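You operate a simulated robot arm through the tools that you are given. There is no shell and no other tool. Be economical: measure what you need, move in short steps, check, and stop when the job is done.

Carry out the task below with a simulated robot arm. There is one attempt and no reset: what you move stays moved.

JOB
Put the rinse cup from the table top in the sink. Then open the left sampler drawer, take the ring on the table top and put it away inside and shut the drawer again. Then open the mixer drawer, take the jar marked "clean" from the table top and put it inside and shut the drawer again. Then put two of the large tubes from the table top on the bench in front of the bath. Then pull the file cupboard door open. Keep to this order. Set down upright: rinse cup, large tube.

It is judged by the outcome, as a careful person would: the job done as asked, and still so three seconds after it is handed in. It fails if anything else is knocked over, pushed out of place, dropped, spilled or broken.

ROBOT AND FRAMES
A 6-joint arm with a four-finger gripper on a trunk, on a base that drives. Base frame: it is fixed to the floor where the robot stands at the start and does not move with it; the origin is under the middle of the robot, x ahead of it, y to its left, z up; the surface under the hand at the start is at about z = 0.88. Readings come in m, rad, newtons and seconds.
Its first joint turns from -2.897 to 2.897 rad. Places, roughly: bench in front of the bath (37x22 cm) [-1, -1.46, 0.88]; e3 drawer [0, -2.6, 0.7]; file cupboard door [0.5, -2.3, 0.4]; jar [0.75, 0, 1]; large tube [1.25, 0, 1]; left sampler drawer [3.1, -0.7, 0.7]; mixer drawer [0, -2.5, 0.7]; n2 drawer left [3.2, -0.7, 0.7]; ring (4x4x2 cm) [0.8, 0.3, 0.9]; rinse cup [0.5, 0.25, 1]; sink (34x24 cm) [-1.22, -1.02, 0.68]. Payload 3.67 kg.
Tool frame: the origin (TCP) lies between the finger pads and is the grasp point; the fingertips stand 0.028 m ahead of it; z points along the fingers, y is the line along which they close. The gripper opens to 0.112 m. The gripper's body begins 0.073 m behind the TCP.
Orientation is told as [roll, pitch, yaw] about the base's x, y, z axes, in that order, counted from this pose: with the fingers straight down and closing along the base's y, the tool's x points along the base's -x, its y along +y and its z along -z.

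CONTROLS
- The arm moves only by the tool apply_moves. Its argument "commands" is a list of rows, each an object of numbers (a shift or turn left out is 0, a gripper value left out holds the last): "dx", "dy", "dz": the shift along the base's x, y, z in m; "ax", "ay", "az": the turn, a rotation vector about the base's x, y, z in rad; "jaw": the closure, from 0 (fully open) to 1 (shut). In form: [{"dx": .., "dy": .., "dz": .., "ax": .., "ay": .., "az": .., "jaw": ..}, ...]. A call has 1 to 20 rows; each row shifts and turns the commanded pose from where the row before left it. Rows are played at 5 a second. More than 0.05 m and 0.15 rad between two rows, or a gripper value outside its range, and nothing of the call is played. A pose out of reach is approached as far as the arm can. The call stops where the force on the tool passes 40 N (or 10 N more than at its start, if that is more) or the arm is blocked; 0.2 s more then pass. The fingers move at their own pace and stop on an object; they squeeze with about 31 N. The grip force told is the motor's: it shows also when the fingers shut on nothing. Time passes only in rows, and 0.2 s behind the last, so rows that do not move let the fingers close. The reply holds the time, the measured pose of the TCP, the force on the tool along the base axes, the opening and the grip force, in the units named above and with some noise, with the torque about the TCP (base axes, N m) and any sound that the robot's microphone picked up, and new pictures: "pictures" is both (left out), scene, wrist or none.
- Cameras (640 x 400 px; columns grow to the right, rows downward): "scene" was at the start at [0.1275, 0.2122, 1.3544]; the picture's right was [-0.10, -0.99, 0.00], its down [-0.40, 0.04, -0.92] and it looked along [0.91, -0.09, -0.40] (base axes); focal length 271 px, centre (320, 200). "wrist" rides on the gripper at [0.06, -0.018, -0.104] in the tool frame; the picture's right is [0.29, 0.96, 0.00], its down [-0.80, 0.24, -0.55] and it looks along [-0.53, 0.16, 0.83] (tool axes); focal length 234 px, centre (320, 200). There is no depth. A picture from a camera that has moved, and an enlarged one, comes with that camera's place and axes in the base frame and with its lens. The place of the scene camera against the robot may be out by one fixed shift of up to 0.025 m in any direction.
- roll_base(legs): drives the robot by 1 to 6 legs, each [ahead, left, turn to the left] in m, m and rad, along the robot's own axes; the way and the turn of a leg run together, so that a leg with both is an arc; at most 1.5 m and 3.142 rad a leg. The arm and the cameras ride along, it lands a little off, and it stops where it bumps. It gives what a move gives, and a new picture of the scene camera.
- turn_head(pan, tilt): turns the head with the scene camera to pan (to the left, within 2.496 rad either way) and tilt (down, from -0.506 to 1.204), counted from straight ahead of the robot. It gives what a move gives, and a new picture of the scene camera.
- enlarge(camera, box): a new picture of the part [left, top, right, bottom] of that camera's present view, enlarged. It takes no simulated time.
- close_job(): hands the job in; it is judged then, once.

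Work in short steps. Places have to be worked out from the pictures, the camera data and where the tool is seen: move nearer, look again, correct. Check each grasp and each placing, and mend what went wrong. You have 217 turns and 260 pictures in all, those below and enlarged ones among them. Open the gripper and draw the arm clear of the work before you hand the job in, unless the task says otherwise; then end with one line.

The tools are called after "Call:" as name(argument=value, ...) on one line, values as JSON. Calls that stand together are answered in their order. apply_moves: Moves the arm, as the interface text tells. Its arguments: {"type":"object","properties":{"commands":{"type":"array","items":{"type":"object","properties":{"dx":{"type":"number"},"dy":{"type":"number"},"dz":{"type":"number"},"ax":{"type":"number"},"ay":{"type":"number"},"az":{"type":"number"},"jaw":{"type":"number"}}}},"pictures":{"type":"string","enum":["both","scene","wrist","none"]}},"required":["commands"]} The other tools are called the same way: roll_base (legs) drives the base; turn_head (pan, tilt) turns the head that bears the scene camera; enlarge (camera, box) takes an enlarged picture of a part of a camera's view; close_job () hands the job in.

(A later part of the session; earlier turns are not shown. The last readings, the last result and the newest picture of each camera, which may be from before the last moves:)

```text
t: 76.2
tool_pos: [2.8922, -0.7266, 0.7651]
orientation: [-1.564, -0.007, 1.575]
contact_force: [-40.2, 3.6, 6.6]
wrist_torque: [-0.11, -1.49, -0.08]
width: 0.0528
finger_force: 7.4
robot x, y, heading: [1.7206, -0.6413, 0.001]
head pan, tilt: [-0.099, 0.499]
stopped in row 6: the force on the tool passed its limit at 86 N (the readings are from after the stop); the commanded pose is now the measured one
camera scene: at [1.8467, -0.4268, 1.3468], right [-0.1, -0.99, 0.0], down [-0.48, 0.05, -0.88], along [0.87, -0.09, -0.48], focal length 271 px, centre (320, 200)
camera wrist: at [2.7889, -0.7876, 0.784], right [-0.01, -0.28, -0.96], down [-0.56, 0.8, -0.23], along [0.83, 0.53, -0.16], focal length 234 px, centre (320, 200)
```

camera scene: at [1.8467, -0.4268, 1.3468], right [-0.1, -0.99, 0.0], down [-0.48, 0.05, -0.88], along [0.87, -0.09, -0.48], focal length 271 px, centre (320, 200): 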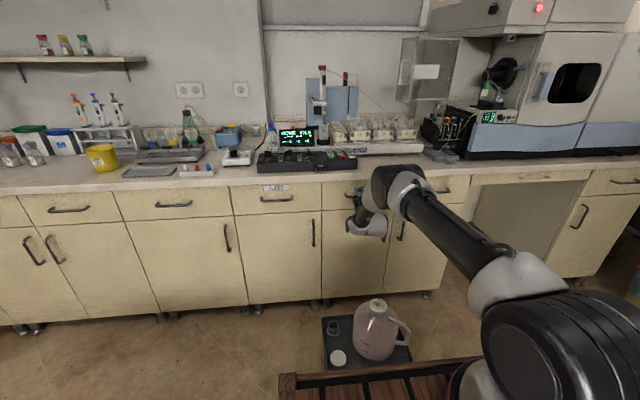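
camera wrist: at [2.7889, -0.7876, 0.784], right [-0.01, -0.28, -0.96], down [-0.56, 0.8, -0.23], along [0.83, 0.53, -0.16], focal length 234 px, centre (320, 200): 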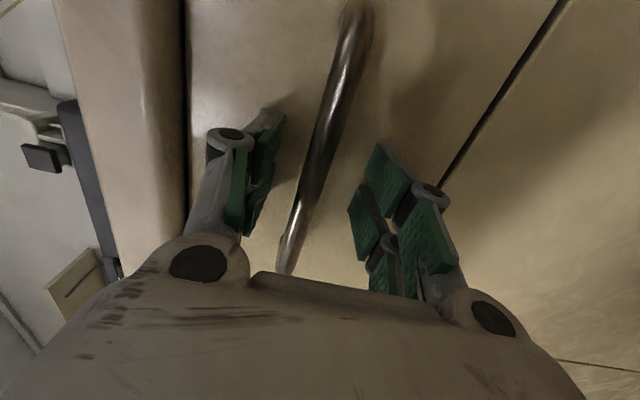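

The fingertips have met the drawer face and the bar is between the fingers. I'll back off a few millimetres and close.

Call:
apply_moves(commands=[{"dx": -0.007}, {"jaw": 0.8}, {"jaw": 1}, {"jaw": 1}, {"jaw": 1}], pictures="wrist")

```text
t: 77.3
tool_pos: [2.8885, -0.7275, 0.7712]
orientation: [-1.572, -0.006, 1.574]
contact_force: [2.8, -5.0, 41.6]
wrist_torque: [-1.43, 0.23, 0.2]
width: 0.0099
finger_force: 45.1
robot x, y, heading: [1.7167, -0.6378, -0.004]
head pan, tilt: [-0.099, 0.499]
camera wrist: at [2.7847, -0.7877, 0.7894], right [0.0, -0.28, -0.96], down [-0.56, 0.8, -0.24], along [0.83, 0.53, -0.15], focal length 234 px, centre (320, 200)
```

wrist: 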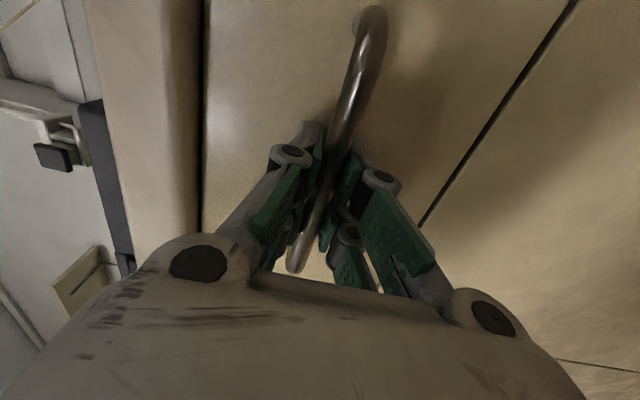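

I've gripped the bar, but it presses upward with 41 N. I'll raise a little to relieve that, then pull.

Call:
apply_moves(commands=[{"dz": 0.004}, {"dz": 0.003}, {}], pictures="none")

Call:
apply_moves(commands=[{"dx": -0.01}, {"dx": -0.02}, {"dx": -0.025}, {"dx": -0.025}, {"dx": -0.025}, {}])

```text
t: 78.2
tool_pos: [2.8853, -0.7282, 0.772]
orientation: [-1.56, -0.007, 1.576]
contact_force: [2.2, -2.3, 18.1]
wrist_torque: [-1.38, 0.13, -0.3]
width: 0.01
finger_force: 45.2
robot x, y, heading: [1.7206, -0.6376, -0.01]
head pan, tilt: [-0.099, 0.499]
```

```text
t: 79.5
tool_pos: [2.7811, -0.7275, 0.7711]
orientation: [-1.563, -0.007, 1.575]
contact_force: [-1.1, -2.9, 9.6]
wrist_torque: [-1.41, 0.02, 0.04]
width: 0.01
finger_force: 45.5
robot x, y, heading: [1.7219, -0.6428, -0.004]
head pan, tilt: [-0.099, 0.499]
camera scene: at [1.8484, -0.427, 1.3467], right [-0.1, -0.99, 0.0], down [-0.48, 0.05, -0.88], along [0.87, -0.09, -0.48], focal length 271 px, centre (320, 200)
camera wrist: at [2.6782, -0.788, 0.7904], right [-0.01, -0.28, -0.96], down [-0.56, 0.8, -0.23], along [0.83, 0.53, -0.16], focal length 234 px, centre (320, 200)
```

scene: 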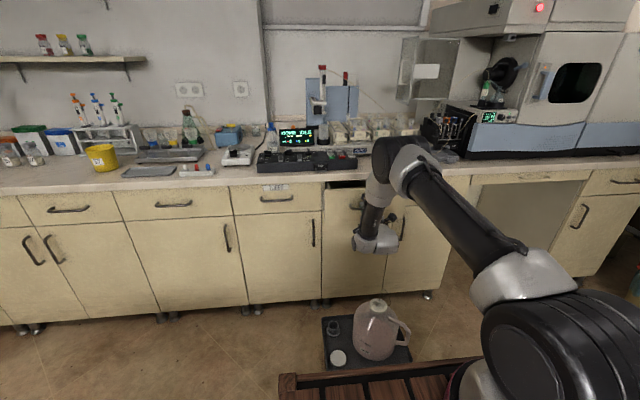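
wrist: 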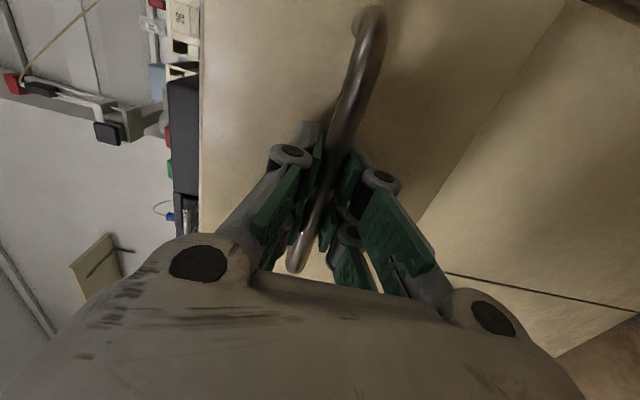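

The drawer has moved 10 cm. I'll keep pulling.

Call:
apply_moves(commands=[{"dx": -0.025}, {"dx": -0.025}, {"dx": -0.025}, {"dx": -0.025}, {"dx": -0.025}, {}])

```text
t: 81.0
tool_pos: [2.6579, -0.7277, 0.7714]
orientation: [-1.562, -0.007, 1.574]
contact_force: [-0.7, -9.4, -2.1]
wrist_torque: [-1.37, 0.01, 0.19]
width: 0.0101
finger_force: 45.3
robot x, y, heading: [1.7253, -0.6358, -0.004]
head pan, tilt: [-0.099, 0.499]
camera scene: at [1.8489, -0.4272, 1.3467], right [-0.1, -0.99, 0.0], down [-0.48, 0.05, -0.88], along [0.87, -0.09, -0.48], focal length 271 px, centre (320, 200)
camera wrist: at [2.5543, -0.7882, 0.7906], right [-0.01, -0.28, -0.96], down [-0.56, 0.8, -0.23], along [0.83, 0.53, -0.16], focal length 234 px, centre (320, 200)
```

scene: 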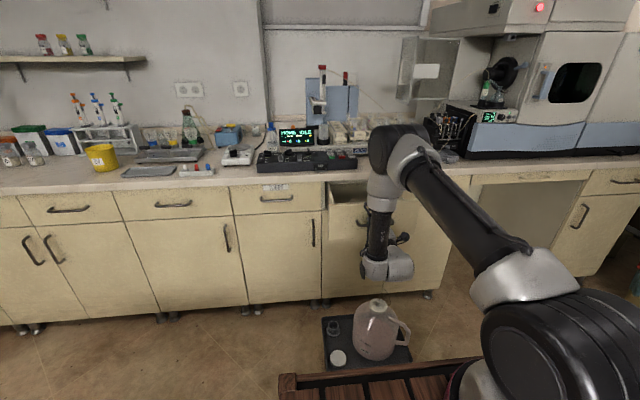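
wrist: 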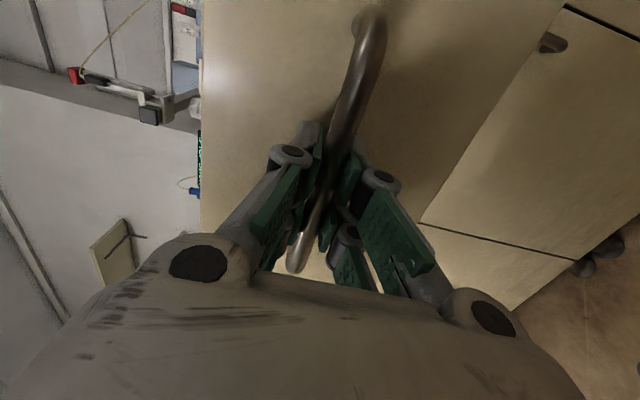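

The drawer is open 23 cm. I'll pull a little more, then release and back straight off.

Call:
apply_moves(commands=[{"dx": -0.02}, {"dx": -0.02}, {"jaw": 0.8}, {"jaw": 0.5}, {"jaw": 0.4}, {"dx": -0.03}, {"dx": -0.03}, {"dx": -0.02}, {}])

```text
t: 83.0
tool_pos: [2.5378, -0.7279, 0.773]
orientation: [-1.563, -0.008, 1.574]
contact_force: [0.3, -0.1, 0.2]
wrist_torque: [0.0, 0.0, 0.03]
width: 0.0669
finger_force: 0.0
robot x, y, heading: [1.7223, -0.6373, -0.005]
head pan, tilt: [-0.099, 0.499]
camera scene: at [1.8489, -0.427, 1.3467], right [-0.1, -0.99, 0.0], down [-0.48, 0.05, -0.88], along [0.87, -0.09, -0.48], focal length 271 px, centre (320, 200)
camera wrist: at [2.4341, -0.7878, 0.7914], right [-0.01, -0.28, -0.96], down [-0.56, 0.8, -0.23], along [0.83, 0.53, -0.16], focal length 234 px, centre (320, 200)
```

scene: 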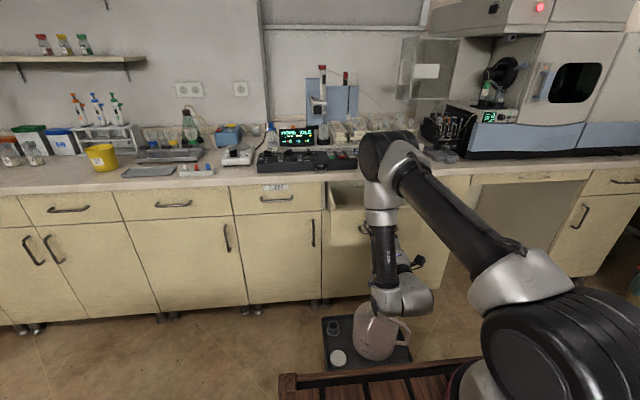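
wrist: 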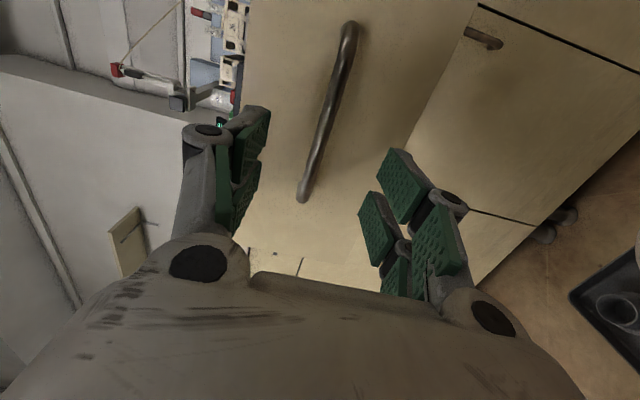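

The drawer is open, with the handle now at x≈2.65. I'll back the base away, then raise the hand and turn it back to point down.

Call:
roll_base(legs=[[-0.3, 0, 0]])

Call:
apply_moves(commands=[{"dz": 0.04}, {"dz": 0.04}, {"dz": 0.04}, {"dz": 0.04}, {"dz": 0.04}, {"dz": 0.04}, {"ay": 0.14, "jaw": 0}, {"ay": 0.14}, {"ay": 0.14}, {"ay": 0.14, "dz": 0.02}, {"ay": 0.14, "dz": 0.03}, {"ay": 0.14, "dz": 0.03}, {"ay": 0.14, "dz": 0.03}, {"ay": 0.14, "dz": 0.03}, {"ay": 0.14}, {"ay": 0.14}, {"ay": 0.14}, {}])

```text
t: 85.0
tool_pos: [2.2355, -0.7269, 0.7723]
orientation: [-1.563, -0.008, 1.574]
contact_force: [-0.3, 0.4, 0.4]
wrist_torque: [-0.01, 0.0, 0.0]
width: 0.067
finger_force: 0.2
robot x, y, heading: [1.4195, -0.6351, -0.006]
head pan, tilt: [-0.099, 0.499]
camera scene: at [1.5468, -0.4256, 1.3467], right [-0.1, -0.99, 0.0], down [-0.48, 0.05, -0.88], along [0.87, -0.09, -0.48], focal length 271 px, centre (320, 200)
```

scene: 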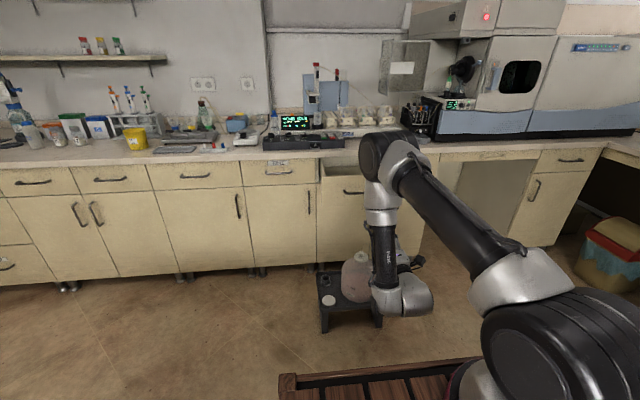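

```text
t: 88.8
tool_pos: [2.236, -0.7271, 1.1429]
orientation: [-0.023, -0.006, 1.563]
contact_force: [-0.5, 0.7, -0.2]
wrist_torque: [0.0, -0.04, 0.03]
width: 0.1121
finger_force: 0.1
out of reach, approached as far as the arm can: row 11, 12
robot x, y, heading: [1.4244, -0.6356, -0.005]
head pan, tilt: [-0.099, 0.499]
camera scene: at [1.5466, -0.4256, 1.3467], right [-0.1, -0.99, 0.0], down [-0.48, 0.05, -0.88], along [0.87, -0.09, -0.48], focal length 271 px, centre (320, 200)
camera wrist: at [2.2507, -0.7869, 1.2473], right [-0.96, -0.28, -0.02], down [-0.25, 0.8, 0.55], along [-0.14, 0.53, -0.83], focal length 234 px, centre (320, 200)
```

scene: 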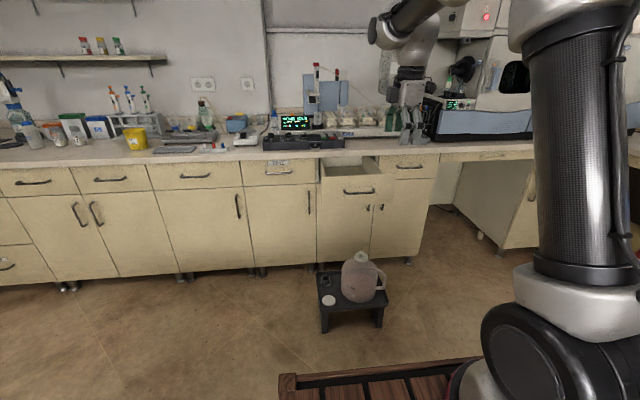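
wrist: 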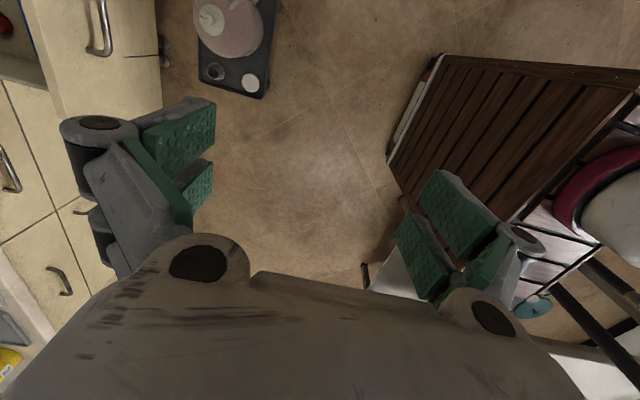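

The hand points down again and the drawer is open. I'll tuck the arm in, undo the yaw, and drive round to the table's right side facing it.

Call:
apply_moves(commands=[{"az": -0.143, "dz": 0.01, "dx": -0.025}, {"az": -0.143, "dz": 0.01, "dx": -0.025}, {"az": -0.143, "dz": 0.01, "dx": -0.025}, {"az": -0.143, "dz": 0.01, "dx": -0.025}, {"az": -0.143, "dz": 0.01, "dx": -0.025}, {"az": -0.143, "dz": 0.01, "dx": -0.025}, {"az": -0.143, "dz": 0.01, "dx": -0.025}, {"az": -0.143, "dz": 0.01, "dx": -0.025}, {"az": -0.143, "dx": -0.025}, {"az": -0.143, "dx": -0.02}, {"az": -0.133, "ay": 0.023}, {}], pictures="none")

Call:
roll_base(legs=[[0, -0.3, 0], [-0.7, 0, 0], [0, 0, 1.576], [0.25, 0, 0]])

Call:
turn_head(pan=0.0, tilt=0.7)

```text
t: 91.4
tool_pos: [1.9899, -0.7273, 1.2233]
orientation: [-0.021, 0.021, 0.001]
contact_force: [-0.3, 0.1, -0.5]
wrist_torque: [-0.01, -0.01, 0.01]
width: 0.1121
finger_force: 0.1
robot x, y, heading: [1.4194, -0.6398, -0.005]
head pan, tilt: [-0.099, 0.499]
```

```text
t: 102.1
tool_pos: [0.8102, -0.1185, 1.2217]
orientation: [-0.023, 0.02, 1.573]
contact_force: [-0.3, 0.1, -0.2]
wrist_torque: [-0.03, -0.02, -0.02]
width: 0.1121
finger_force: 0.0
robot x, y, heading: [0.7224, -0.6865, 1.566]
head pan, tilt: [-0.099, 0.499]
camera scene: at [0.5319, -0.5703, 1.3467], right [0.99, -0.1, 0.0], down [-0.05, -0.48, -0.88], along [0.09, 0.87, -0.48], focal length 271 px, centre (320, 200)
```

scene: 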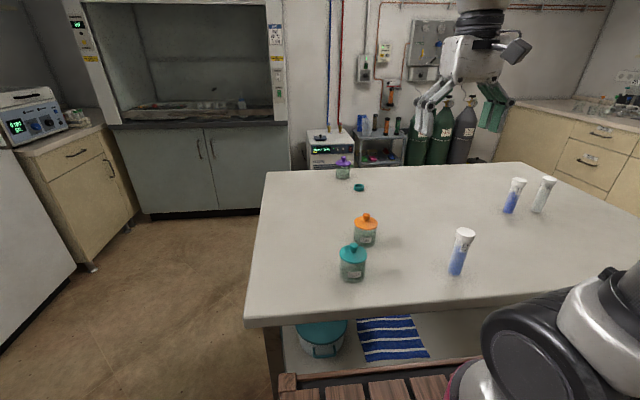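

```text
t: 102.8
tool_pos: [0.8105, -0.1175, 1.2228]
orientation: [-0.021, 0.021, 1.572]
contact_force: [-0.2, 0.5, 0.0]
wrist_torque: [-0.01, 0.01, -0.01]
width: 0.1121
finger_force: 0.0
robot x, y, heading: [0.7215, -0.689, 1.56]
head pan, tilt: [0.0, 0.7]
camera scene: at [0.5229, -0.5759, 1.329], right [1.0, 0.0, 0.0], down [0.0, -0.64, -0.77], along [0.0, 0.77, -0.64], focal length 271 px, centre (320, 200)
```

scene: 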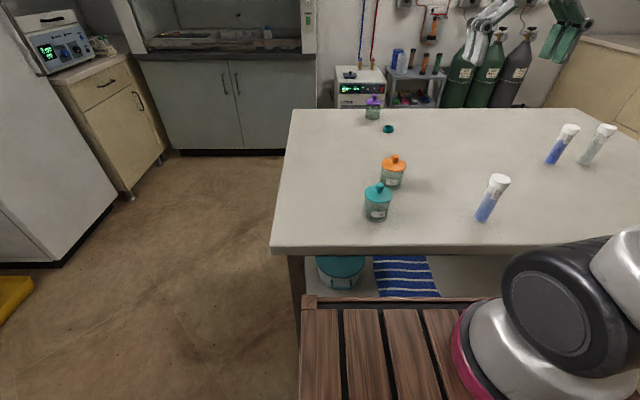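

The jar labels show from this side, so I'll read them.

Call:
enlarge(camera="scene", box=[350, 145, 420, 230])

Call:
enlarge(camera="scene", box=[360, 90, 400, 135])

Call:
enlarge(camera="scene", box=[460, 110, 640, 230])

```text
4.71 times, centred on (385, 188) of scene
camera zoom: at [0.5229, -0.5759, 1.329], right [1.0, 0.0, 0.0], down [0.0, -0.64, -0.77], along [0.0, 0.77, -0.64], focal length 1276 px, centre (14, 259)
```

zoom: 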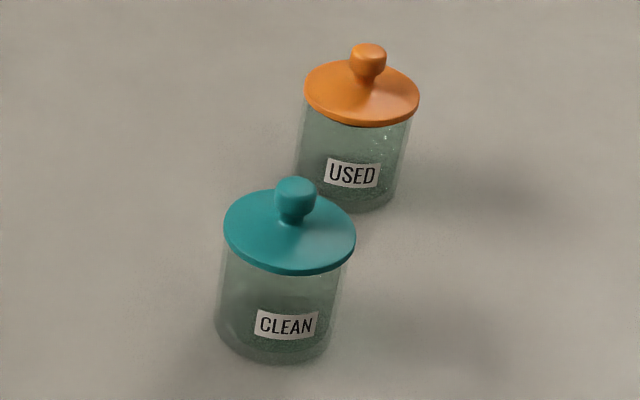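

```text
8.89 times, centred on (380, 112) of scene
camera zoom: at [0.5229, -0.5759, 1.329], right [1.0, 0.0, 0.0], down [0.0, -0.64, -0.77], along [0.0, 0.77, -0.64], focal length 2411 px, centre (-213, 978)
```

zoom: 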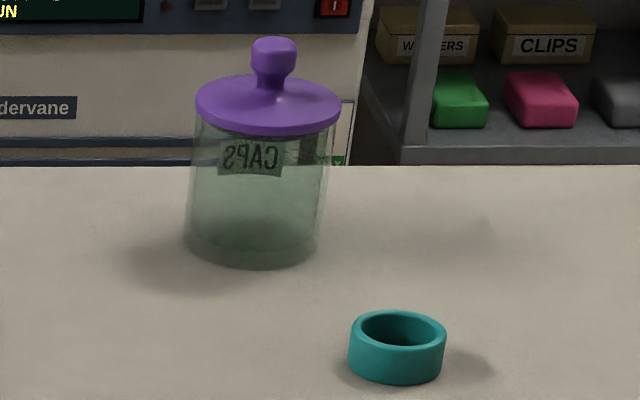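

```text
3.33 times, centred on (550, 170) of scene
camera zoom: at [0.5229, -0.5759, 1.329], right [1.0, 0.0, 0.0], down [0.0, -0.64, -0.77], along [0.0, 0.77, -0.64], focal length 904 px, centre (-447, 300)
```

zoom: 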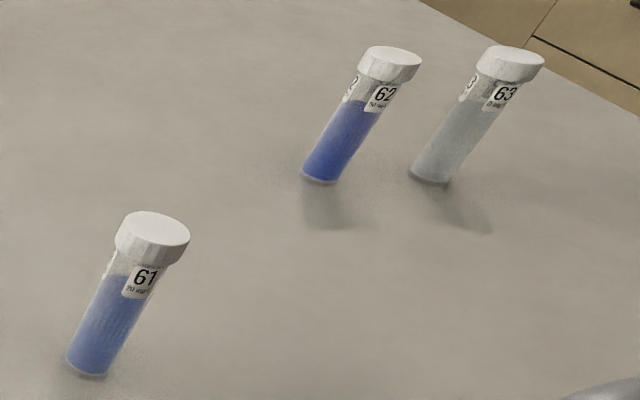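

The clean jar is the teal one, and the tubes are 61, 62 and 63. I'll move over towards the ring at about (0.76, 0.34) to measure it with the wrist camera.

Call:
apply_moves(commands=[{"dy": 0.045, "ax": 0.021, "ay": 0.021}, {"dy": 0.045}, {"dy": 0.045}, {"dy": 0.045, "dx": -0.01}, {"dy": 0.045, "dx": -0.02}, {"dy": 0.045, "dx": -0.02}, {"dy": 0.045}, {"dy": 0.045}, {"dz": -0.04}, {"dz": -0.04}, {"dz": -0.04}, {}])

```text
t: 105.5
tool_pos: [0.7614, 0.2421, 1.1028]
orientation: [0.002, -0.003, 1.572]
contact_force: [0.4, 0.2, 0.2]
wrist_torque: [0.0, 0.0, 0.01]
width: 0.1119
finger_force: 0.1
robot x, y, heading: [0.7214, -0.6878, 1.568]
head pan, tilt: [0.0, 0.7]
camera scene: at [0.5228, -0.5759, 1.329], right [1.0, 0.0, 0.0], down [0.0, -0.64, -0.76], along [0.0, 0.76, -0.64], focal length 271 px, centre (320, 200)
camera wrist: at [0.7789, 0.1814, 1.208], right [-0.96, -0.29, 0.0], down [-0.24, 0.8, 0.55], along [-0.16, 0.53, -0.83], focal length 234 px, centre (320, 200)
```

scene: 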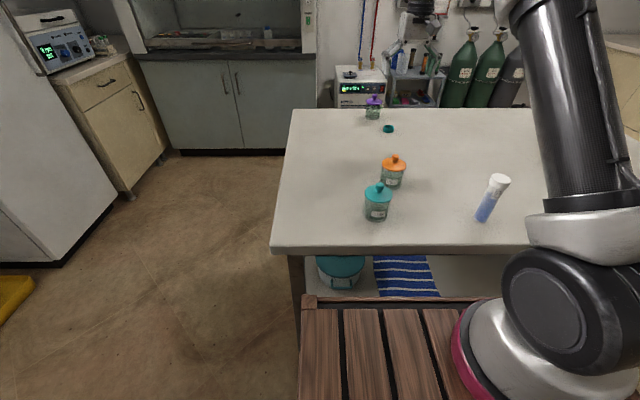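
wrist: 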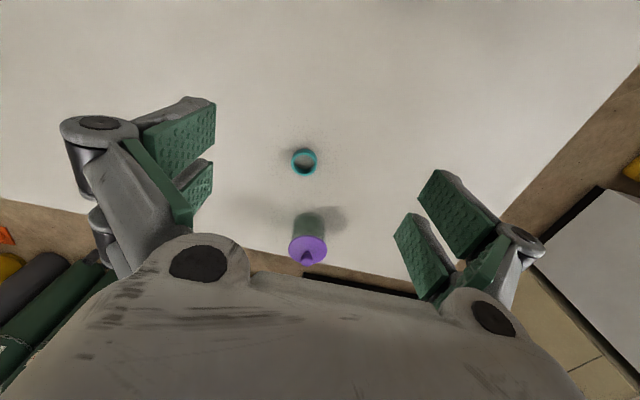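

The ring is at (0.760, 0.327), and the purple jar's lid starts near y=0.385, which leaves room. I'll descend on the ring with the gripper half closed.

Call:
apply_moves(commands=[{"dy": 0.0425, "dx": -0.001, "jaw": 0.35}, {"dy": 0.0425}, {"dz": -0.04}, {"dz": -0.04}, {"dz": -0.04}, {"dz": -0.03}, {"dz": -0.02}, {}])

```text
t: 107.2
tool_pos: [0.7602, 0.3232, 0.9308]
orientation: [-0.001, -0.003, 1.573]
contact_force: [0.4, 0.5, -0.1]
wrist_torque: [-0.01, 0.02, -0.02]
width: 0.0727
finger_force: 0.1
out of reach, approached as far as the arm can: row 2
robot x, y, heading: [0.7208, -0.6877, 1.564]
head pan, tilt: [0.0, 0.7]
camera scene: at [0.5228, -0.5759, 1.3289], right [1.0, 0.0, 0.0], down [0.0, -0.64, -0.76], along [0.0, 0.76, -0.64], focal length 271 px, centre (320, 200)
camera wrist: at [0.7783, 0.2625, 1.035], right [-0.96, -0.29, 0.0], down [-0.24, 0.8, 0.55], along [-0.16, 0.53, -0.83], focal length 234 px, centre (320, 200)
```

scene: 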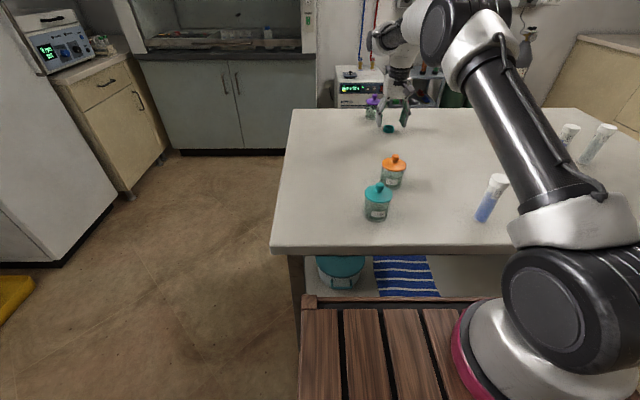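
wrist: 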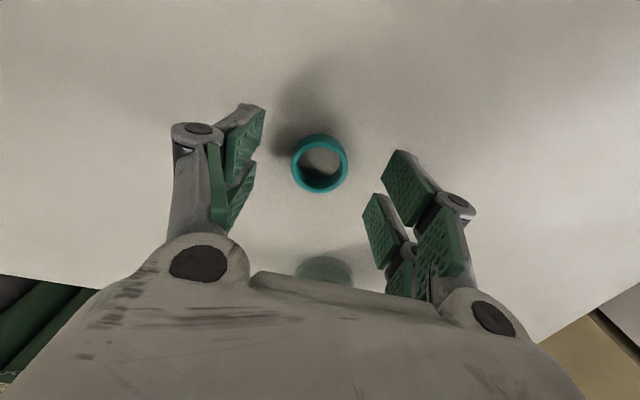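

The ring is centred between the fingers. I'll make the final descent and grip it.

Call:
apply_moves(commands=[{"dy": 0.003, "dz": -0.01}, {"dz": -0.009}, {"jaw": 0.6}, {"jaw": 0.8}, {"jaw": 1}, {"jaw": 1}, {}], pictures="wrist")

```text
t: 108.8
tool_pos: [0.76, 0.3257, 0.912]
orientation: [0.001, -0.004, 1.572]
contact_force: [0.9, -0.3, 0.1]
wrist_torque: [-0.02, 0.01, 0.02]
width: 0.0296
finger_force: 31.5
robot x, y, heading: [0.7219, -0.6886, 1.57]
head pan, tilt: [0.0, 0.7]
camera wrist: at [0.7784, 0.2656, 1.0162], right [-0.96, -0.29, 0.0], down [-0.24, 0.8, 0.55], along [-0.16, 0.53, -0.83], focal length 234 px, centre (320, 200)
```

wrist: 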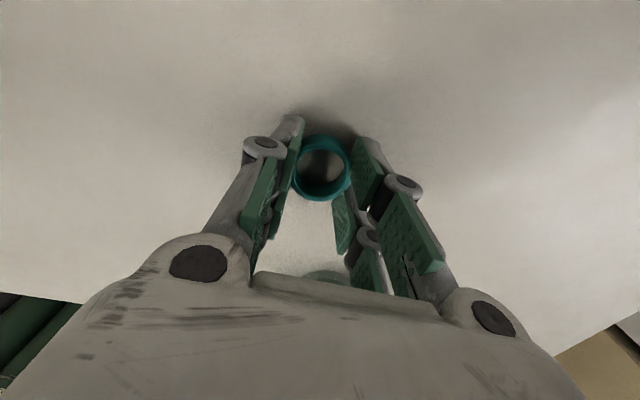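

The ring is gripped. I'll lift it, draw the arm in and drive back to the open drawer, a little closer this time.

Call:
apply_moves(commands=[{"dz": 0.04}, {"dz": 0.04}, {"dz": 0.04}, {"dz": 0.04}, {"dz": 0.04}, {"dz": 0.04, "dy": -0.02}, {"dz": 0.03, "dy": -0.035}, {"dz": 0.03, "dy": -0.035}, {"dy": -0.045}, {"dy": -0.045}, {"dy": -0.045}, {"dy": -0.045}, {"dy": -0.045}, {"dy": -0.045}, {"dy": -0.045}, {"dy": -0.04}, {}], pictures="wrist")

Call:
roll_base(legs=[[-0.25, 0, 0], [0, 0, -1.567], [0.9, 0, 0], [0.3, 0.3, 0]])

Call:
turn_head(pan=-0.2, tilt=0.65)

```text
t: 112.5
tool_pos: [0.7605, -0.1238, 1.2099]
orientation: [0.0, -0.002, 1.573]
contact_force: [0.7, 1.1, 0.3]
wrist_torque: [0.01, -0.03, 0.0]
width: 0.0294
finger_force: 31.4
out of reach, approached as far as the arm can: row 5
robot x, y, heading: [0.7204, -0.6885, 1.565]
head pan, tilt: [0.0, 0.7]
camera wrist: at [0.7785, -0.1838, 1.3142], right [-0.96, -0.29, 0.0], down [-0.24, 0.8, 0.55], along [-0.16, 0.53, -0.83], focal length 234 px, centre (320, 200)
```

wrist: 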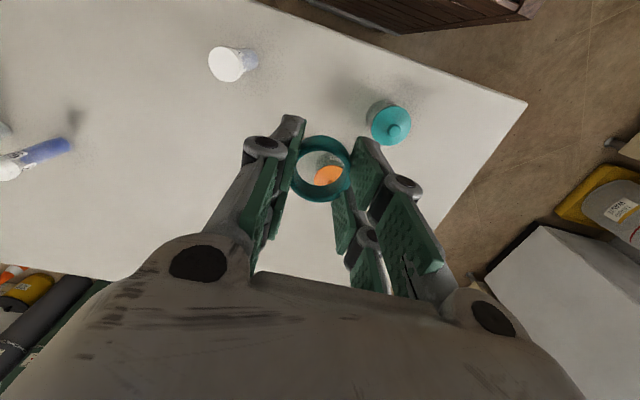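

```text
t: 124.6
tool_pos: [2.4877, -0.6458, 1.21]
orientation: [-0.001, -0.002, 0.024]
contact_force: [-0.3, 0.6, -0.6]
wrist_torque: [0.01, 0.0, -0.01]
width: 0.0292
finger_force: 30.8
robot x, y, heading: [1.9182, -0.6189, 0.018]
head pan, tilt: [0.0, 0.7]
camera scene: at [2.0379, -0.3964, 1.3289], right [0.02, -1.0, 0.0], down [-0.64, -0.01, -0.76], along [0.76, 0.01, -0.64], focal length 271 px, centre (320, 200)
```

scene: 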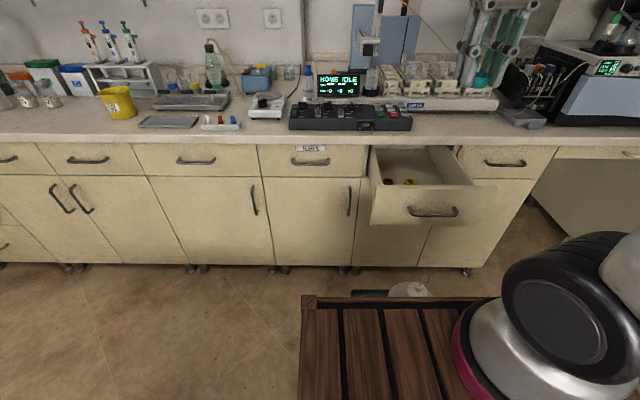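

```text
t: 125.4
tool_pos: [2.4866, -0.6472, 1.2094]
orientation: [0.001, -0.002, 0.024]
contact_force: [-0.2, -0.4, -0.4]
wrist_torque: [-0.01, 0.0, -0.04]
width: 0.0294
finger_force: 30.7
robot x, y, heading: [1.9198, -0.6199, 0.015]
head pan, tilt: [-0.201, 0.649]
camera scene: at [2.0383, -0.4137, 1.3333], right [-0.18, -0.98, 0.0], down [-0.59, 0.11, -0.8], along [0.78, -0.15, -0.6], focal length 271 px, centre (320, 200)
```

scene: 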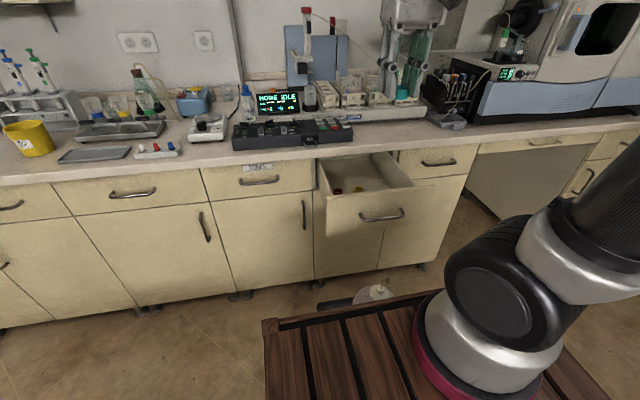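

The drawer holds a few small red and yellow things at its rear left. I'll bring the ring over the front right part of the drawer and look down.

Call:
apply_moves(commands=[{"dx": 0.04, "dy": -0.018}, {"dx": 0.04, "dy": -0.018}, {"dx": 0.04, "dy": -0.018}, {"dx": 0.04, "dy": -0.018}, {"dx": 0.04, "dy": -0.018}, {"dx": 0.04, "dy": -0.018}, {"dx": 0.035, "dy": -0.018}, {"dz": -0.04}, {"dz": -0.04}, {"dz": -0.04}, {}])

```text
t: 127.8
tool_pos: [2.7619, -0.7716, 1.0894]
orientation: [0.0, -0.003, 0.023]
contact_force: [-0.4, 1.1, 0.1]
wrist_torque: [0.01, -0.02, -0.01]
width: 0.029
finger_force: 31.6
robot x, y, heading: [1.9201, -0.6194, 0.021]
head pan, tilt: [-0.201, 0.649]
camera scene: at [2.0383, -0.4137, 1.3333], right [-0.18, -0.98, 0.0], down [-0.59, 0.11, -0.8], along [0.78, -0.15, -0.6], focal length 271 px, centre (320, 200)
camera wrist: at [2.7026, -0.7909, 1.1939], right [-0.31, 0.95, 0.0], down [0.79, 0.26, 0.55], along [0.53, 0.17, -0.83], focal length 234 px, centre (320, 200)
```

scene: 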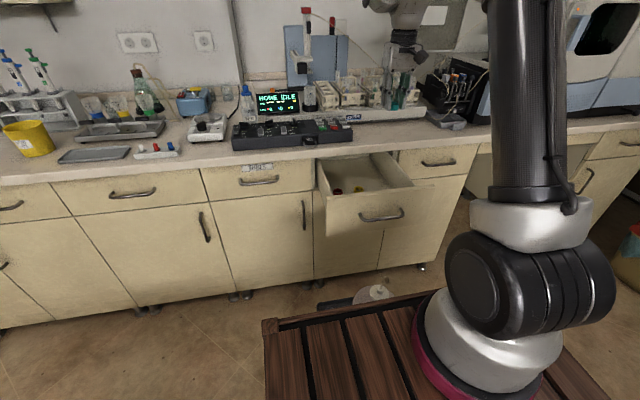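
wrist: 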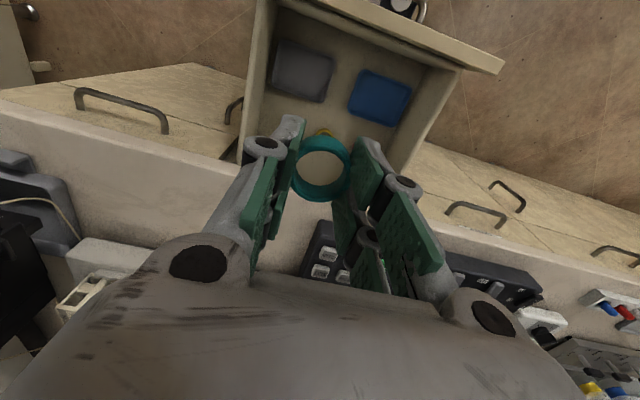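

Two flat boxes, grey and blue, lie near the front of the drawer. I'll zoom in on the interior.

Call:
enlarge(camera="wrist", box=[220, 0, 520, 190])

Call:
enlarge(camera="scene", box=[300, 140, 430, 230])

```text
2.11 times, centred on (370, 95) of wrist
camera zoom: at [2.7026, -0.7909, 1.1939], right [-0.31, 0.95, 0.0], down [0.79, 0.26, 0.55], along [0.53, 0.17, -0.83], focal length 493 px, centre (215, 421)
```

zoom: 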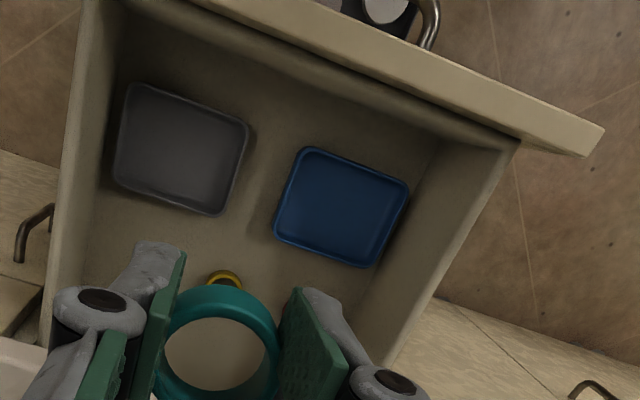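

```text
4.44 times, centred on (365, 185) of scene
camera zoom: at [2.0383, -0.4137, 1.3333], right [-0.18, -0.98, 0.0], down [-0.59, 0.11, -0.8], along [0.78, -0.15, -0.6], focal length 1206 px, centre (120, 267)
```

zoom: 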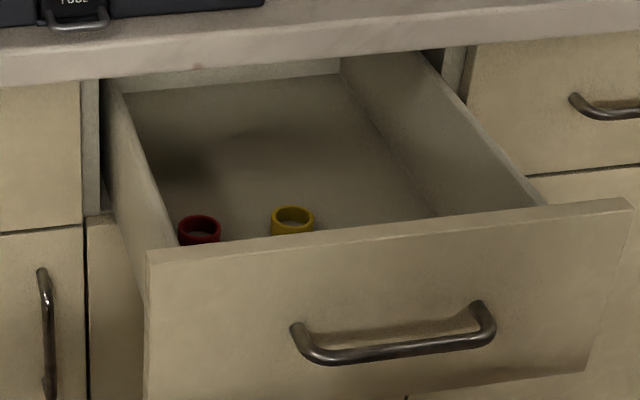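

The drawer has two shallow trays at the front and a red and a yellow ring behind them. There is a free spot at about (2.845, -0.803), behind the grey tray, so I'll lower the ring there.

Call:
apply_moves(commands=[{"dx": 0.042, "dy": -0.016, "az": -0.02}, {"dx": 0.042, "dy": -0.016}, {"dz": -0.04}, {"dz": -0.04}, {"dz": -0.04}, {"dz": -0.04}, {"dz": -0.04}, {"dz": -0.04}, {}])

```text
t: 129.8
tool_pos: [2.8452, -0.8043, 0.8497]
orientation: [-0.002, -0.002, 0.005]
contact_force: [0.1, 0.5, -0.5]
wrist_torque: [0.0, 0.02, 0.02]
width: 0.0294
finger_force: 31.2
robot x, y, heading: [1.9218, -0.62, 0.016]
head pan, tilt: [-0.201, 0.649]
camera scene: at [2.0383, -0.4137, 1.3333], right [-0.18, -0.98, 0.0], down [-0.59, 0.11, -0.8], along [0.78, -0.15, -0.6], focal length 271 px, centre (320, 200)
camera wrist: at [2.7856, -0.822, 0.9545], right [-0.29, 0.96, 0.0], down [0.8, 0.24, 0.55], along [0.53, 0.16, -0.83], focal length 234 px, centre (320, 200)
```

scene: 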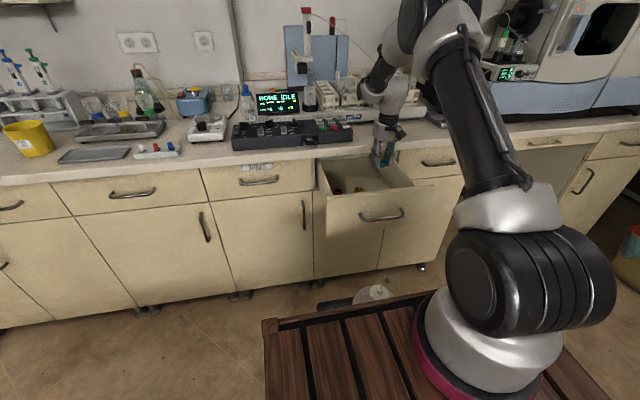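
wrist: 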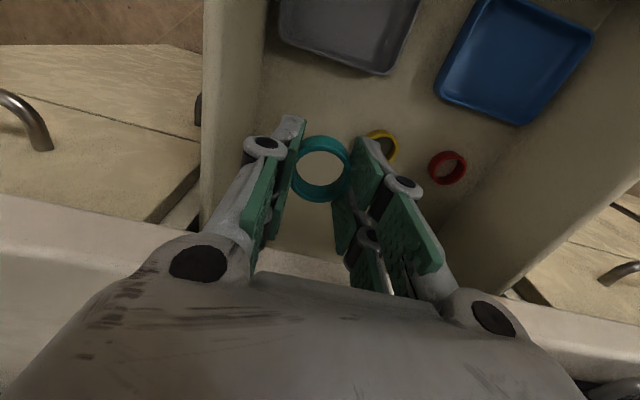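

The spot is clear of the yellow ring at (2.85, -0.735). I'll shift a hair to the left and lower in steps, watching the force.

Call:
apply_moves(commands=[{"dy": 0.004, "dz": -0.03}, {"dz": -0.025}, {"dz": -0.015}, {"dz": -0.008}, {"dz": -0.006}, {"dz": -0.005}, {"dz": -0.004}, {"dz": -0.004}, {}])

```text
t: 131.8
tool_pos: [2.845, -0.7997, 0.753]
orientation: [-0.001, -0.003, 0.003]
contact_force: [0.1, 0.4, -0.2]
wrist_torque: [0.01, 0.03, 0.0]
width: 0.0292
finger_force: 30.8
robot x, y, heading: [1.9222, -0.621, 0.017]
head pan, tilt: [-0.201, 0.649]
camera scene: at [2.0384, -0.4137, 1.3333], right [-0.18, -0.98, 0.0], down [-0.59, 0.11, -0.8], along [0.78, -0.15, -0.6], focal length 271 px, centre (320, 200)
camera wrist: at [2.7858, -0.8179, 0.8574], right [-0.29, 0.96, 0.0], down [0.8, 0.24, 0.55], along [0.53, 0.16, -0.83], focal length 234 px, centre (320, 200)
```

scene: 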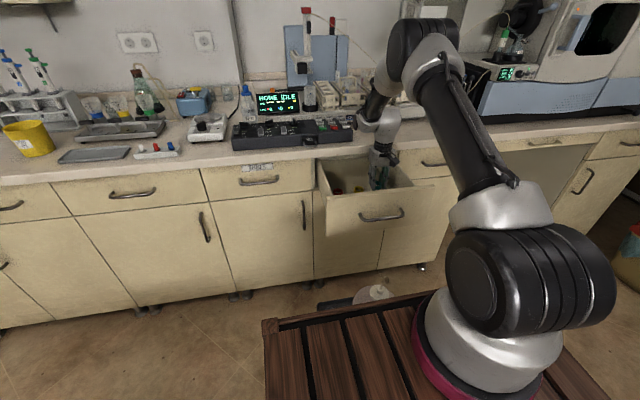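
wrist: 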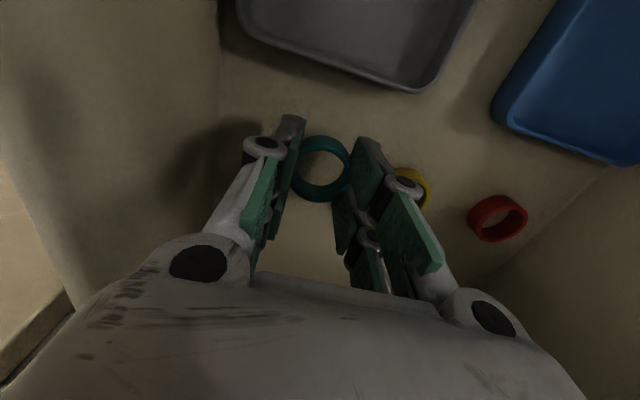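

No contact yet. I'll keep lowering in small steps.

Call:
apply_moves(commands=[{"dz": -0.005}, {"dz": -0.004}, {"dz": -0.004}, {"dz": -0.003}, {"dz": -0.003}, {}], pictures="none")

```text
t: 133.2
tool_pos: [2.845, -0.7996, 0.7327]
orientation: [0.0, 0.0, 0.004]
contact_force: [-0.3, 0.9, 0.0]
wrist_torque: [-0.01, 0.0, 0.01]
width: 0.0293
finger_force: 30.7
robot x, y, heading: [1.9201, -0.622, 0.017]
head pan, tilt: [-0.201, 0.649]
```

Call:
apply_moves(commands=[{"dz": -0.003}, {"dz": -0.003}, {"dz": -0.003}, {"dz": -0.003}, {}], pictures="wrist")

```text
t: 134.2
tool_pos: [2.8481, -0.8005, 0.7266]
orientation: [-0.004, -0.009, 0.003]
contact_force: [0.5, 2.1, 10.8]
wrist_torque: [0.16, 0.2, -0.07]
width: 0.0298
finger_force: 31.2
robot x, y, heading: [1.9204, -0.6173, 0.015]
head pan, tilt: [-0.201, 0.649]
stopped in row 5: the force on the tool passed its limit at 59 N (the readings are from after the stop); the commanded pose is now the measured one
camera wrist: at [2.7879, -0.8181, 0.8306], right [-0.29, 0.96, 0.0], down [0.79, 0.24, 0.56], along [0.54, 0.16, -0.83], focal length 234 px, centre (320, 200)
```

wrist: 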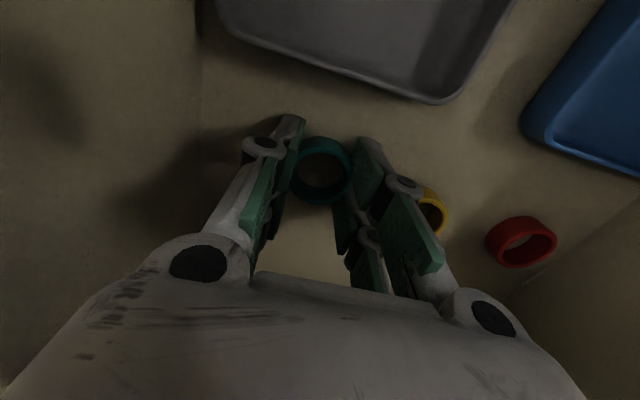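

The ring is resting on the floor of the drawer. I'll open just enough to release it, then rise.

Call:
apply_moves(commands=[{"dz": 0.001, "jaw": 0.66}, {"jaw": 0.62}, {"jaw": 0.6}, {"dz": 0.02}, {"dz": 0.03}, {"dz": 0.04}, {"dz": 0.04}, {"dz": 0.04}, {"dz": 0.04}], pictures="wrist")

```text
t: 136.2
tool_pos: [2.8489, -0.8004, 0.9357]
orientation: [-0.003, -0.005, 0.004]
contact_force: [0.7, -0.3, -1.0]
wrist_torque: [0.01, 0.03, -0.01]
width: 0.0446
finger_force: 0.1
robot x, y, heading: [1.9247, -0.6196, 0.018]
head pan, tilt: [-0.201, 0.649]
camera wrist: at [2.7879, -0.8191, 1.0405], right [-0.29, 0.96, 0.0], down [0.79, 0.24, 0.56], along [0.53, 0.16, -0.83], focal length 234 px, centre (320, 200)
```

wrist: 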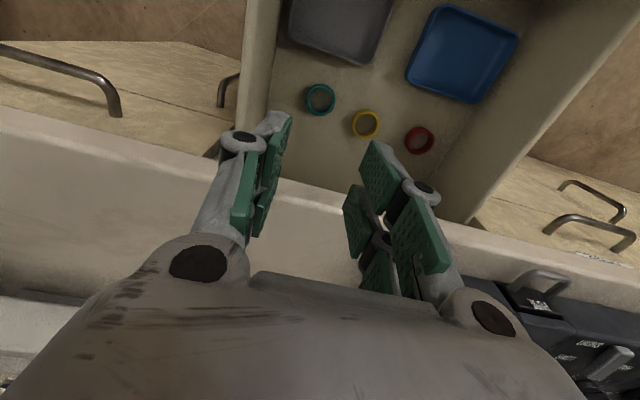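

The teal ring sits in line with the other two. Next I'll bring the closed fingers in front of the handle to push the drawer shut.

Call:
apply_moves(commands=[{"dz": 0.04, "jaw": 1}, {"dz": 0.04}, {"dx": -0.045, "dy": 0.01}, {"dx": -0.045, "dy": 0.01}, {"dx": -0.045, "dy": 0.01}, {"dx": -0.045, "dy": 0.01}, {"dx": -0.045, "dy": 0.01}, {"dx": -0.045, "dy": 0.01}, {"dx": -0.03, "dy": 0.01}, {"dz": -0.04}, {"dz": -0.04}, {"dz": -0.04}, {"dz": -0.04}, {"dz": -0.04}, {"dz": -0.04}, {}])

```text
t: 139.6
tool_pos: [2.5475, -0.7305, 0.7765]
orientation: [-0.001, -0.007, 0.004]
contact_force: [0.8, -0.5, -0.6]
wrist_torque: [-0.03, -0.02, -0.02]
width: 0.0
finger_force: 30.9
robot x, y, heading: [1.9221, -0.6194, 0.017]
head pan, tilt: [-0.201, 0.649]
camera scene: at [2.0383, -0.4137, 1.3333], right [-0.18, -0.98, 0.0], down [-0.59, 0.11, -0.8], along [0.78, -0.15, -0.6], focal length 271 px, centre (320, 200)
camera wrist: at [2.4868, -0.748, 0.8804], right [-0.29, 0.96, 0.0], down [0.79, 0.24, 0.56], along [0.54, 0.16, -0.83], focal length 234 px, centre (320, 200)
```

scene: 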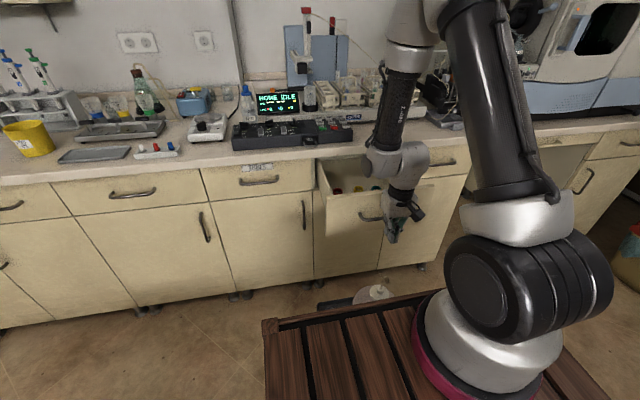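
wrist: 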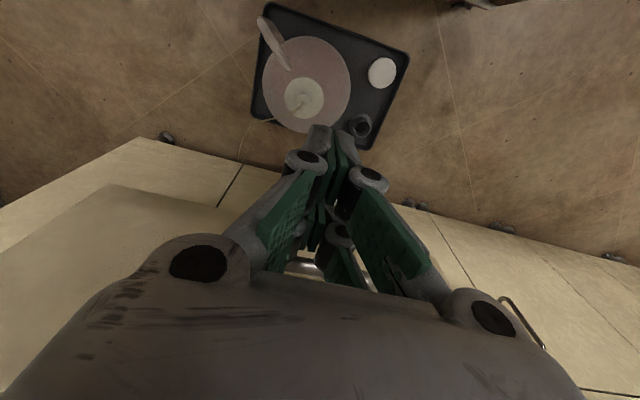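

The fingers are in front of the handle. I'll push forward.

Call:
apply_moves(commands=[{"dx": 0.03}, {"dx": 0.025}, {"dx": 0.025}, {"dx": 0.025}, {"dx": 0.025}, {"dx": 0.025}, {"dx": 0.025}, {"dx": 0.025}, {"dx": 0.025}, {"dx": 0.025}, {"dx": 0.025}, {"dx": 0.02}, {"dx": 0.01}, {}])

```text
t: 142.3
tool_pos: [2.8472, -0.7287, 0.7768]
orientation: [0.002, 0.005, 0.002]
contact_force: [-24.8, 2.9, 14.2]
wrist_torque: [-0.52, -3.31, -0.26]
width: 0.0003
finger_force: 35.9
robot x, y, heading: [1.921, -0.6195, 0.02]
head pan, tilt: [-0.201, 0.649]
stopped in row 13: the force on the tool passed its limit at 66 N (the readings are from after the stop); the commanded pose is now the measured one
camera scene: at [2.0363, -0.4135, 1.3334], right [-0.18, -0.98, 0.0], down [-0.59, 0.11, -0.8], along [0.78, -0.15, -0.6], focal length 271 px, centre (320, 200)
camera wrist: at [2.7879, -0.7473, 0.8809], right [-0.29, 0.96, 0.0], down [0.8, 0.24, 0.55], along [0.53, 0.16, -0.84], focal length 234 px, centre (320, 200)
```

scene: 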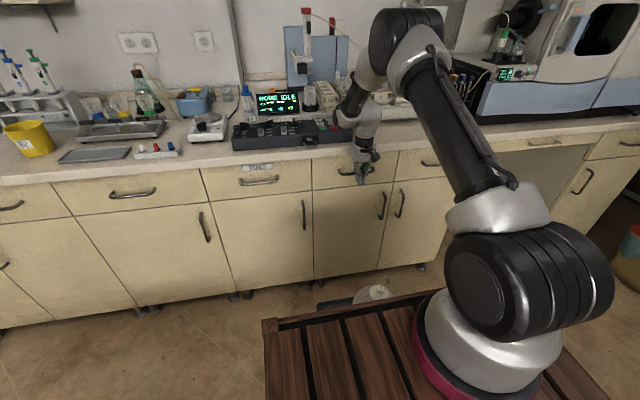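
wrist: 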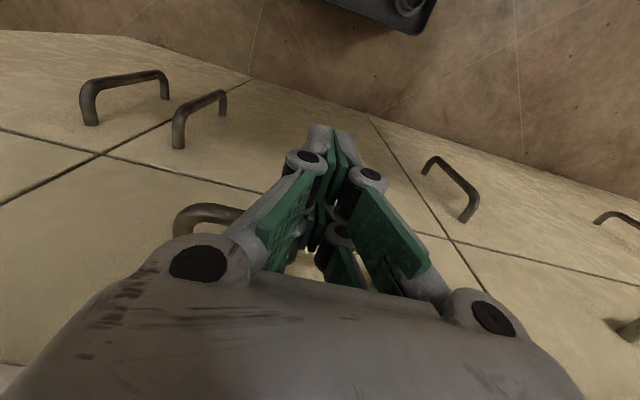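

The push met a firm stop. I'll back off and check that the drawer front is flush.

Call:
apply_moves(commands=[{"dx": -0.03}, {"dx": -0.04}, {"dx": -0.04}, {"dz": 0.04}, {"dz": 0.04}, {"dz": 0.04}, {"dz": 0.04}, {"dz": 0.04, "dx": -0.02}, {"dz": 0.04, "dx": -0.03}, {"dz": 0.04, "dx": -0.03}, {"dz": 0.04, "dx": -0.03}, {"dz": 0.03, "dx": -0.03}, {"dx": -0.04, "jaw": 0}, {"dx": -0.04}, {}], pictures="none")

Call:
enlarge(camera="scene", box=[190, 120, 470, 290])

```text
t: 145.5
tool_pos: [2.518, -0.7291, 1.1242]
orientation: [0.0, 0.005, 0.001]
contact_force: [0.3, -0.1, -0.9]
wrist_torque: [-0.02, 0.04, 0.02]
width: 0.1121
finger_force: 0.1
robot x, y, heading: [1.9175, -0.6203, 0.012]
head pan, tilt: [-0.201, 0.649]
```

```text
2.29 times, centred on (330, 205) of scene
camera zoom: at [2.0381, -0.4137, 1.3333], right [-0.18, -0.98, 0.0], down [-0.59, 0.11, -0.8], along [0.78, -0.15, -0.6], focal length 620 px, centre (297, 189)
```

zoom: 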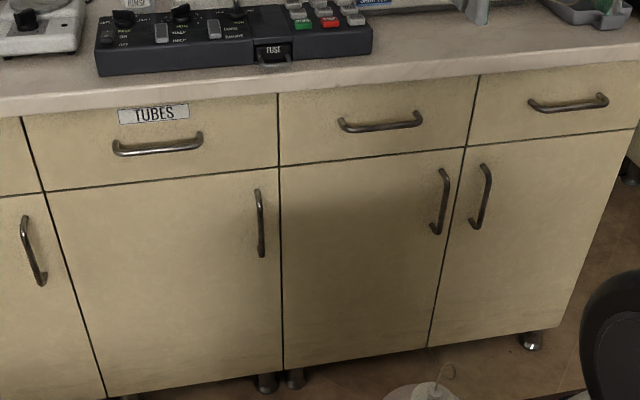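

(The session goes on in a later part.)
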